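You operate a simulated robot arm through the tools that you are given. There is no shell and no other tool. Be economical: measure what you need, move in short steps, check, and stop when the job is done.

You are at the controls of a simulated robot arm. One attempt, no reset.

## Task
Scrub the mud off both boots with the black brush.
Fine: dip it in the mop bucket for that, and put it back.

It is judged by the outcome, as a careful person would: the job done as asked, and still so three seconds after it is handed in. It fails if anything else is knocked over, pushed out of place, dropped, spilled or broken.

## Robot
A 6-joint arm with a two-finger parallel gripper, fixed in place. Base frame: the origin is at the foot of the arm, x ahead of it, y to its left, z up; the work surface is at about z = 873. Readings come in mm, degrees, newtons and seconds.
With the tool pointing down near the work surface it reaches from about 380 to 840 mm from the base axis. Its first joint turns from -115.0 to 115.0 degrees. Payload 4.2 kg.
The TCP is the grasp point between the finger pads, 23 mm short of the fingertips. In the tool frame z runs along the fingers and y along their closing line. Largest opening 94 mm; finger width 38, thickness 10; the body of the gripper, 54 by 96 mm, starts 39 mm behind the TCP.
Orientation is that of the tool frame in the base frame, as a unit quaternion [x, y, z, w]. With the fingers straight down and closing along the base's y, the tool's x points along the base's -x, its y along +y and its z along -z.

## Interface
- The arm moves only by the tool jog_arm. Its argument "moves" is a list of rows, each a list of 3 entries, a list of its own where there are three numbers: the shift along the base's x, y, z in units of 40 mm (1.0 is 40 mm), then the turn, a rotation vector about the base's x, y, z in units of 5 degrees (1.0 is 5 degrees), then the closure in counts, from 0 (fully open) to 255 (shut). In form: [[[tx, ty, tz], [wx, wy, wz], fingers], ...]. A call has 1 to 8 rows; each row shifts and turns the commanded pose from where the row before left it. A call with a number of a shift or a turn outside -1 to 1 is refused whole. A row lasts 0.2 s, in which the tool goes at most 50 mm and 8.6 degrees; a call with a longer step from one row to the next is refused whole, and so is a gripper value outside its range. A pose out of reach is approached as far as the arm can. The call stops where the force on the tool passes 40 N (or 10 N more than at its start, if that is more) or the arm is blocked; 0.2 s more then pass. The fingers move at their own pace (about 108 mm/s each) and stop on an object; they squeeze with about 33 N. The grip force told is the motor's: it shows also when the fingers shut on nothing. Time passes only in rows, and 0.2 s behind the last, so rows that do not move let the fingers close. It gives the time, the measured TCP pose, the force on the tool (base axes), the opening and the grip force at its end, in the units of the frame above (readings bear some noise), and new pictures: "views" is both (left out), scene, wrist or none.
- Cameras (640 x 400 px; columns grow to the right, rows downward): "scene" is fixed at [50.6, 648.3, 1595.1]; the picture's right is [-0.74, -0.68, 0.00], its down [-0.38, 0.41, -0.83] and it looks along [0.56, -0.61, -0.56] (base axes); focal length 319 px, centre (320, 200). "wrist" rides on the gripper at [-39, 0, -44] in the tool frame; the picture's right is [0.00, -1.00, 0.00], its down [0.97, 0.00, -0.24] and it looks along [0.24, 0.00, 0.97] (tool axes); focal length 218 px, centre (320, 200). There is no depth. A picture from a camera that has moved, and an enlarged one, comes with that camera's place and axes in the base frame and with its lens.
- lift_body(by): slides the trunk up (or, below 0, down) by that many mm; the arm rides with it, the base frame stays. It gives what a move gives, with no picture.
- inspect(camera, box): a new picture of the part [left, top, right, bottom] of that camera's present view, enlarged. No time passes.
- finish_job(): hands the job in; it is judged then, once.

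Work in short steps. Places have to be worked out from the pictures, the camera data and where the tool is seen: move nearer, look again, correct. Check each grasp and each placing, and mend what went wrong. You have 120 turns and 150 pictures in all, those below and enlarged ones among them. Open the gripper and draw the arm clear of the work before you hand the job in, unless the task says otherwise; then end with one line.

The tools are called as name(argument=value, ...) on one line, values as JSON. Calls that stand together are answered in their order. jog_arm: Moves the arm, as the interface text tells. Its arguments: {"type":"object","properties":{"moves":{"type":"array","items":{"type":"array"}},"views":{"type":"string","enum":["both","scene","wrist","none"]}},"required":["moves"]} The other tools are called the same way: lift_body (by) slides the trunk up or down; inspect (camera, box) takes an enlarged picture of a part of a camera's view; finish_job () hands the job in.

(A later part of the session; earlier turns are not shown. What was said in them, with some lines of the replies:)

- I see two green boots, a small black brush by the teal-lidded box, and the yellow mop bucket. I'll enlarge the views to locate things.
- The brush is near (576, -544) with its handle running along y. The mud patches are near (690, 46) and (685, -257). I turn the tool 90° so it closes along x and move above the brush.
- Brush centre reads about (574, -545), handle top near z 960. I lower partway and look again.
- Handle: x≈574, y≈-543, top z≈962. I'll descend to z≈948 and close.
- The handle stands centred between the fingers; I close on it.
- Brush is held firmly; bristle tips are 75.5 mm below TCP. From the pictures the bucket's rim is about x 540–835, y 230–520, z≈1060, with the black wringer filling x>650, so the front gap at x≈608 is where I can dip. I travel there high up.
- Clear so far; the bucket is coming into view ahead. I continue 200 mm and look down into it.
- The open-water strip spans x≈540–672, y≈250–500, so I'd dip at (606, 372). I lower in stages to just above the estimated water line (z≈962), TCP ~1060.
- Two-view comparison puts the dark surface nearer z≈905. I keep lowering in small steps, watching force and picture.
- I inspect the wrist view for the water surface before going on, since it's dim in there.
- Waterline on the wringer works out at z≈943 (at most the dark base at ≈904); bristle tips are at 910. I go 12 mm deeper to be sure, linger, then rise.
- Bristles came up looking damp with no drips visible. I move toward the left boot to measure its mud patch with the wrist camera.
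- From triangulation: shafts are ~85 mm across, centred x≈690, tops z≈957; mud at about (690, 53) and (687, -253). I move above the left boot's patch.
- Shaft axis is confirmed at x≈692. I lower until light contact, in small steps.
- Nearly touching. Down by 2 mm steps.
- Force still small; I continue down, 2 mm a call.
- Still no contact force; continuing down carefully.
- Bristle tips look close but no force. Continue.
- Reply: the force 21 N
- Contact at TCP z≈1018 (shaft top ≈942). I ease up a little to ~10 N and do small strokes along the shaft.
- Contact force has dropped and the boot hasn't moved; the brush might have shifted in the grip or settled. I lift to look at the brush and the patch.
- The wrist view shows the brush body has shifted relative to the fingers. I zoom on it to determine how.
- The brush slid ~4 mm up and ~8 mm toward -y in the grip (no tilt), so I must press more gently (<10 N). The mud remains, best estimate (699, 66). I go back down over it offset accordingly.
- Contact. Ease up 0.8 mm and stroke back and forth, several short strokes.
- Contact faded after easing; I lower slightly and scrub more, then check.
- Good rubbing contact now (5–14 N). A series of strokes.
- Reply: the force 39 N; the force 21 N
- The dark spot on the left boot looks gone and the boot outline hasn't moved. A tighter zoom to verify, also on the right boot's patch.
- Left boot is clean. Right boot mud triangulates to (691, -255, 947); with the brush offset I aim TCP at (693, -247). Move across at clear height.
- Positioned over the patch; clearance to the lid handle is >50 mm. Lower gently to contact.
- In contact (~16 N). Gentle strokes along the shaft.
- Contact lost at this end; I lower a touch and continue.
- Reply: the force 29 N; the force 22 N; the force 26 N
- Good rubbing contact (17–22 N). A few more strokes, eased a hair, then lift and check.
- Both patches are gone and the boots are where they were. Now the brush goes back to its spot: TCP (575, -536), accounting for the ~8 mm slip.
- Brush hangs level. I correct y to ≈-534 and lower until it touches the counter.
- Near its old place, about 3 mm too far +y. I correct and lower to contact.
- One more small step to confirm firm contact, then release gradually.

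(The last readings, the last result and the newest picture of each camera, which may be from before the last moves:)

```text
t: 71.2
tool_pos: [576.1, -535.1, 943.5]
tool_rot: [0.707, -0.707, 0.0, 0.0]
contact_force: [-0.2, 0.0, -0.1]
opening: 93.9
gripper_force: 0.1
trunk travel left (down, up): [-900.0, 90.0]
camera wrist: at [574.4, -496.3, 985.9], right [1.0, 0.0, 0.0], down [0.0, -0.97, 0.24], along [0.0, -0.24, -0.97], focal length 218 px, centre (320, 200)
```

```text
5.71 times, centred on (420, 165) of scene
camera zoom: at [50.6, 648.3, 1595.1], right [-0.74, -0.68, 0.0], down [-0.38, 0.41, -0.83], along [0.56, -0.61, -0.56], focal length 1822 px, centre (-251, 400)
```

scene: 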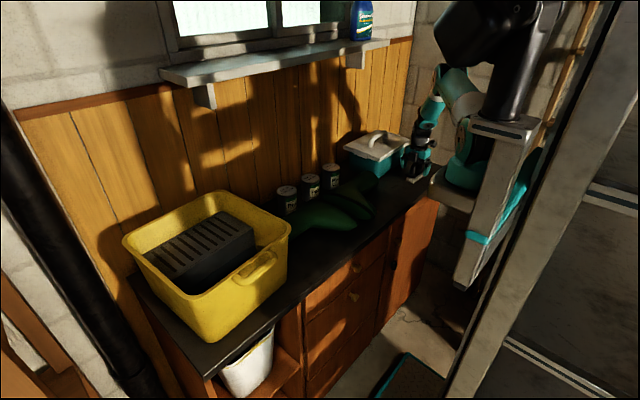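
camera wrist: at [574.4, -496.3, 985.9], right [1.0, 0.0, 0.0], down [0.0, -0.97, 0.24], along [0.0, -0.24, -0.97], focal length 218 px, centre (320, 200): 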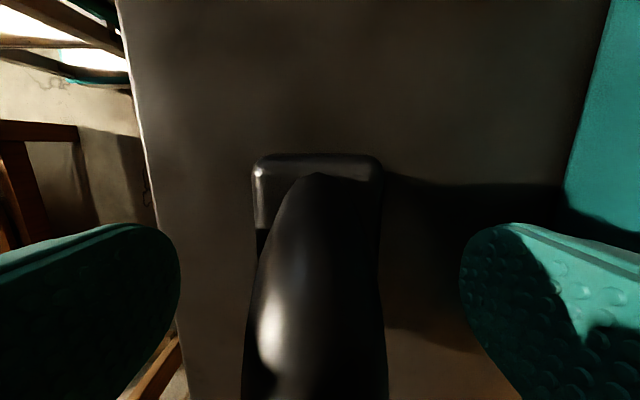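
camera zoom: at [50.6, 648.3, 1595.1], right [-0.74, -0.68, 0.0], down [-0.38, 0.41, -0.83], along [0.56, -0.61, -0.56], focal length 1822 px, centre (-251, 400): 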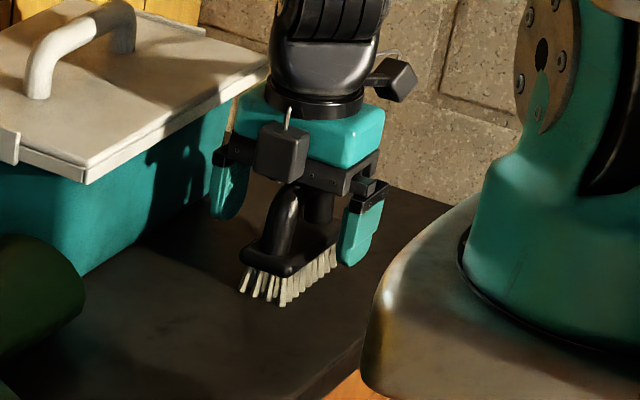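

The brush stands upright and matches its original image position within a pixel. I rise and then look at the boots from above.

jog_arm(moves=[[[0, 0, 0.5], [0, 0, 0], 0], [[0, 0, 1], [0, 0, 0], 0], [[0, 0, 1], [0, 0, 0], 0], [[0, 0, 1], [0, 0, 0], 0], [[0, 0, 1], [0, 0, 0], 0], [[0, 0, 1], [0, 0, 0], 0], [[0, 0, 1], [0, 0, 0], 0], [[0, 0, 1], [0, 0, 0], 0]], views="none")

jog_arm(moves=[[[0, 1, 0.3], [0, 0, -1], 0], [[0, 1, 0.3], [0, 0, -1], 0], [[0, 1, 0.3], [0, 0, -1], 0], [[0, 1, 0.3], [0, 0, -1], 0], [[0, 1, 0.3], [0, 0, -1], 0], [[0, 1, 0.3], [0, 0, -1], 0], [[0, 1, 0.3], [0, 0, -1], 0], [[0, 1, 0.3], [0, 0, -1], 0]], views="none")

jog_arm(moves=[[[0, 0.5, 0], [0, 0, -1], 0], [[0, 0.5, 0], [0, 0, -1], 0], [[0, 0, 0], [0, 0, -1], 0], [[0, 0, 0], [0, 0, -1], 0], [[0, 0, 0], [0, 0, -1], 0], [[0, 0, 0], [0, 0, -1], 0], [[0, 0, 0], [0, 0, -1], 0], [[0, 0, 0], [0, 0, -1], 0]], views="none")

jog_arm(moves=[[[0, 0, 0], [0, 0, -1], 0], [[0, 0, 0], [0, 0, -1], 0]], views="both")

inspect(camera="wrist", box=[60, 0, 380, 200])

inspect(camera="scene", box=[260, 120, 450, 240])

```text
t: 73.0
tool_pos: [574.7, -535.0, 1243.0]
tool_rot: [-0.707, 0.708, 0.001, 0.0]
contact_force: [0.2, -0.4, -0.5]
opening: 94.0
gripper_force: 0.0
trunk travel left (down, up): [-900.0, 90.0]
```

```text
t: 74.8
tool_pos: [572.9, -214.6, 1338.4]
tool_rot: [-0.422, 0.907, 0.001, 0.0]
contact_force: [0.0, 0.2, -0.2]
opening: 94.1
gripper_force: 0.0
trunk travel left (down, up): [-900.0, 90.0]
```

```text
t: 76.6
tool_pos: [575.5, -173.1, 1339.2]
tool_rot: [-0.087, 0.996, 0.0, 0.0]
contact_force: [-0.1, -0.3, 0.5]
opening: 94.0
gripper_force: 0.1
trunk travel left (down, up): [-900.0, 90.0]
```

```text
t: 77.2
tool_pos: [574.2, -174.4, 1338.9]
tool_rot: [0.0, 1.0, 0.0, 0.0]
contact_force: [-0.9, -0.6, 0.5]
opening: 94.3
gripper_force: 0.2
trunk travel left (down, up): [-900.0, 90.0]
camera wrist: at [613.1, -174.7, 1382.0], right [0.0, -1.0, 0.0], down [-0.97, 0.0, 0.24], along [-0.24, 0.0, -0.97], focal length 218 px, centre (320, 200)
```

scene: 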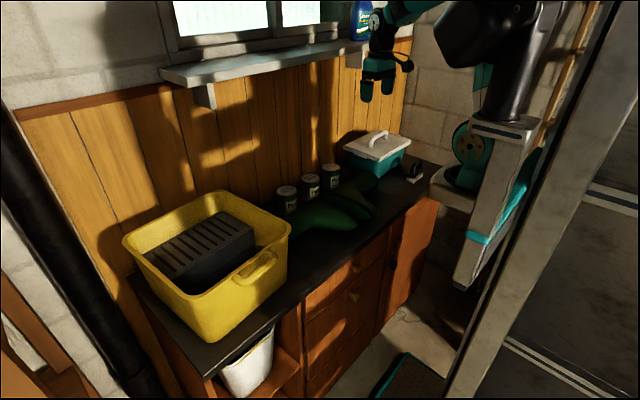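
wrist: 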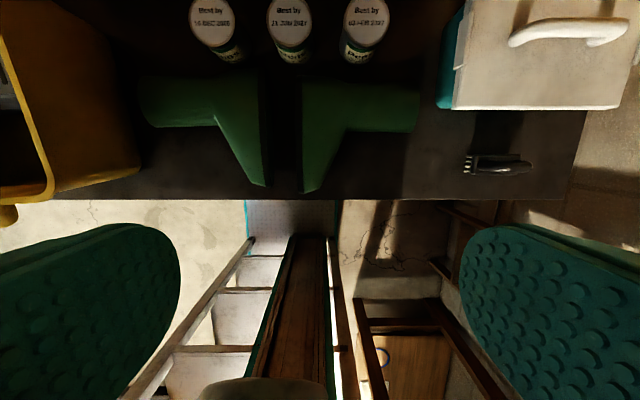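

```text
2.00 times, centred on (220, 100) of wrist
camera zoom: at [613.1, -174.7, 1382.0], right [0.0, -1.0, 0.0], down [-0.97, 0.0, 0.24], along [-0.24, 0.0, -0.97], focal length 436 px, centre (520, 400)
```

zoom: 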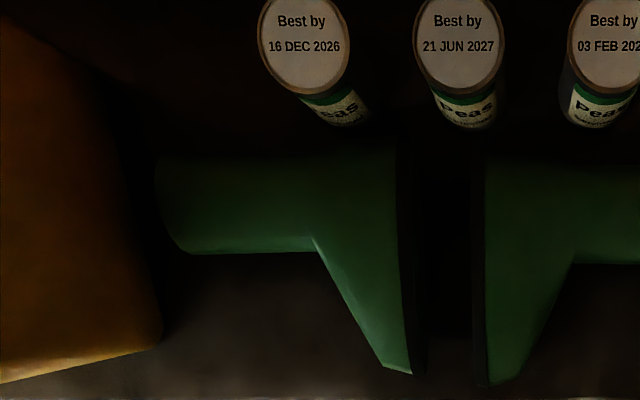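

```text
3.33 times, centred on (355, 180) of scene
camera zoom: at [50.6, 648.3, 1595.1], right [-0.74, -0.68, 0.0], down [-0.38, 0.41, -0.83], along [0.56, -0.61, -0.56], focal length 1063 px, centre (203, 267)
```

zoom: 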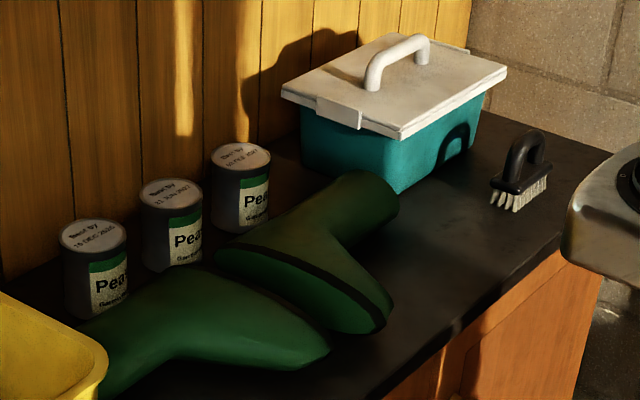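

Both boots look clean from both cameras, nothing has been displaced, the brush stands in its original place, and the arm is clear with the gripper open. I hand the job in.

finish_job()

```text
The job is handed in.
```

I dipped the black brush in the mop bucket, scrubbed the mud off both boots and put the brush back where it was; nothing else was moved, and I handed the job in.
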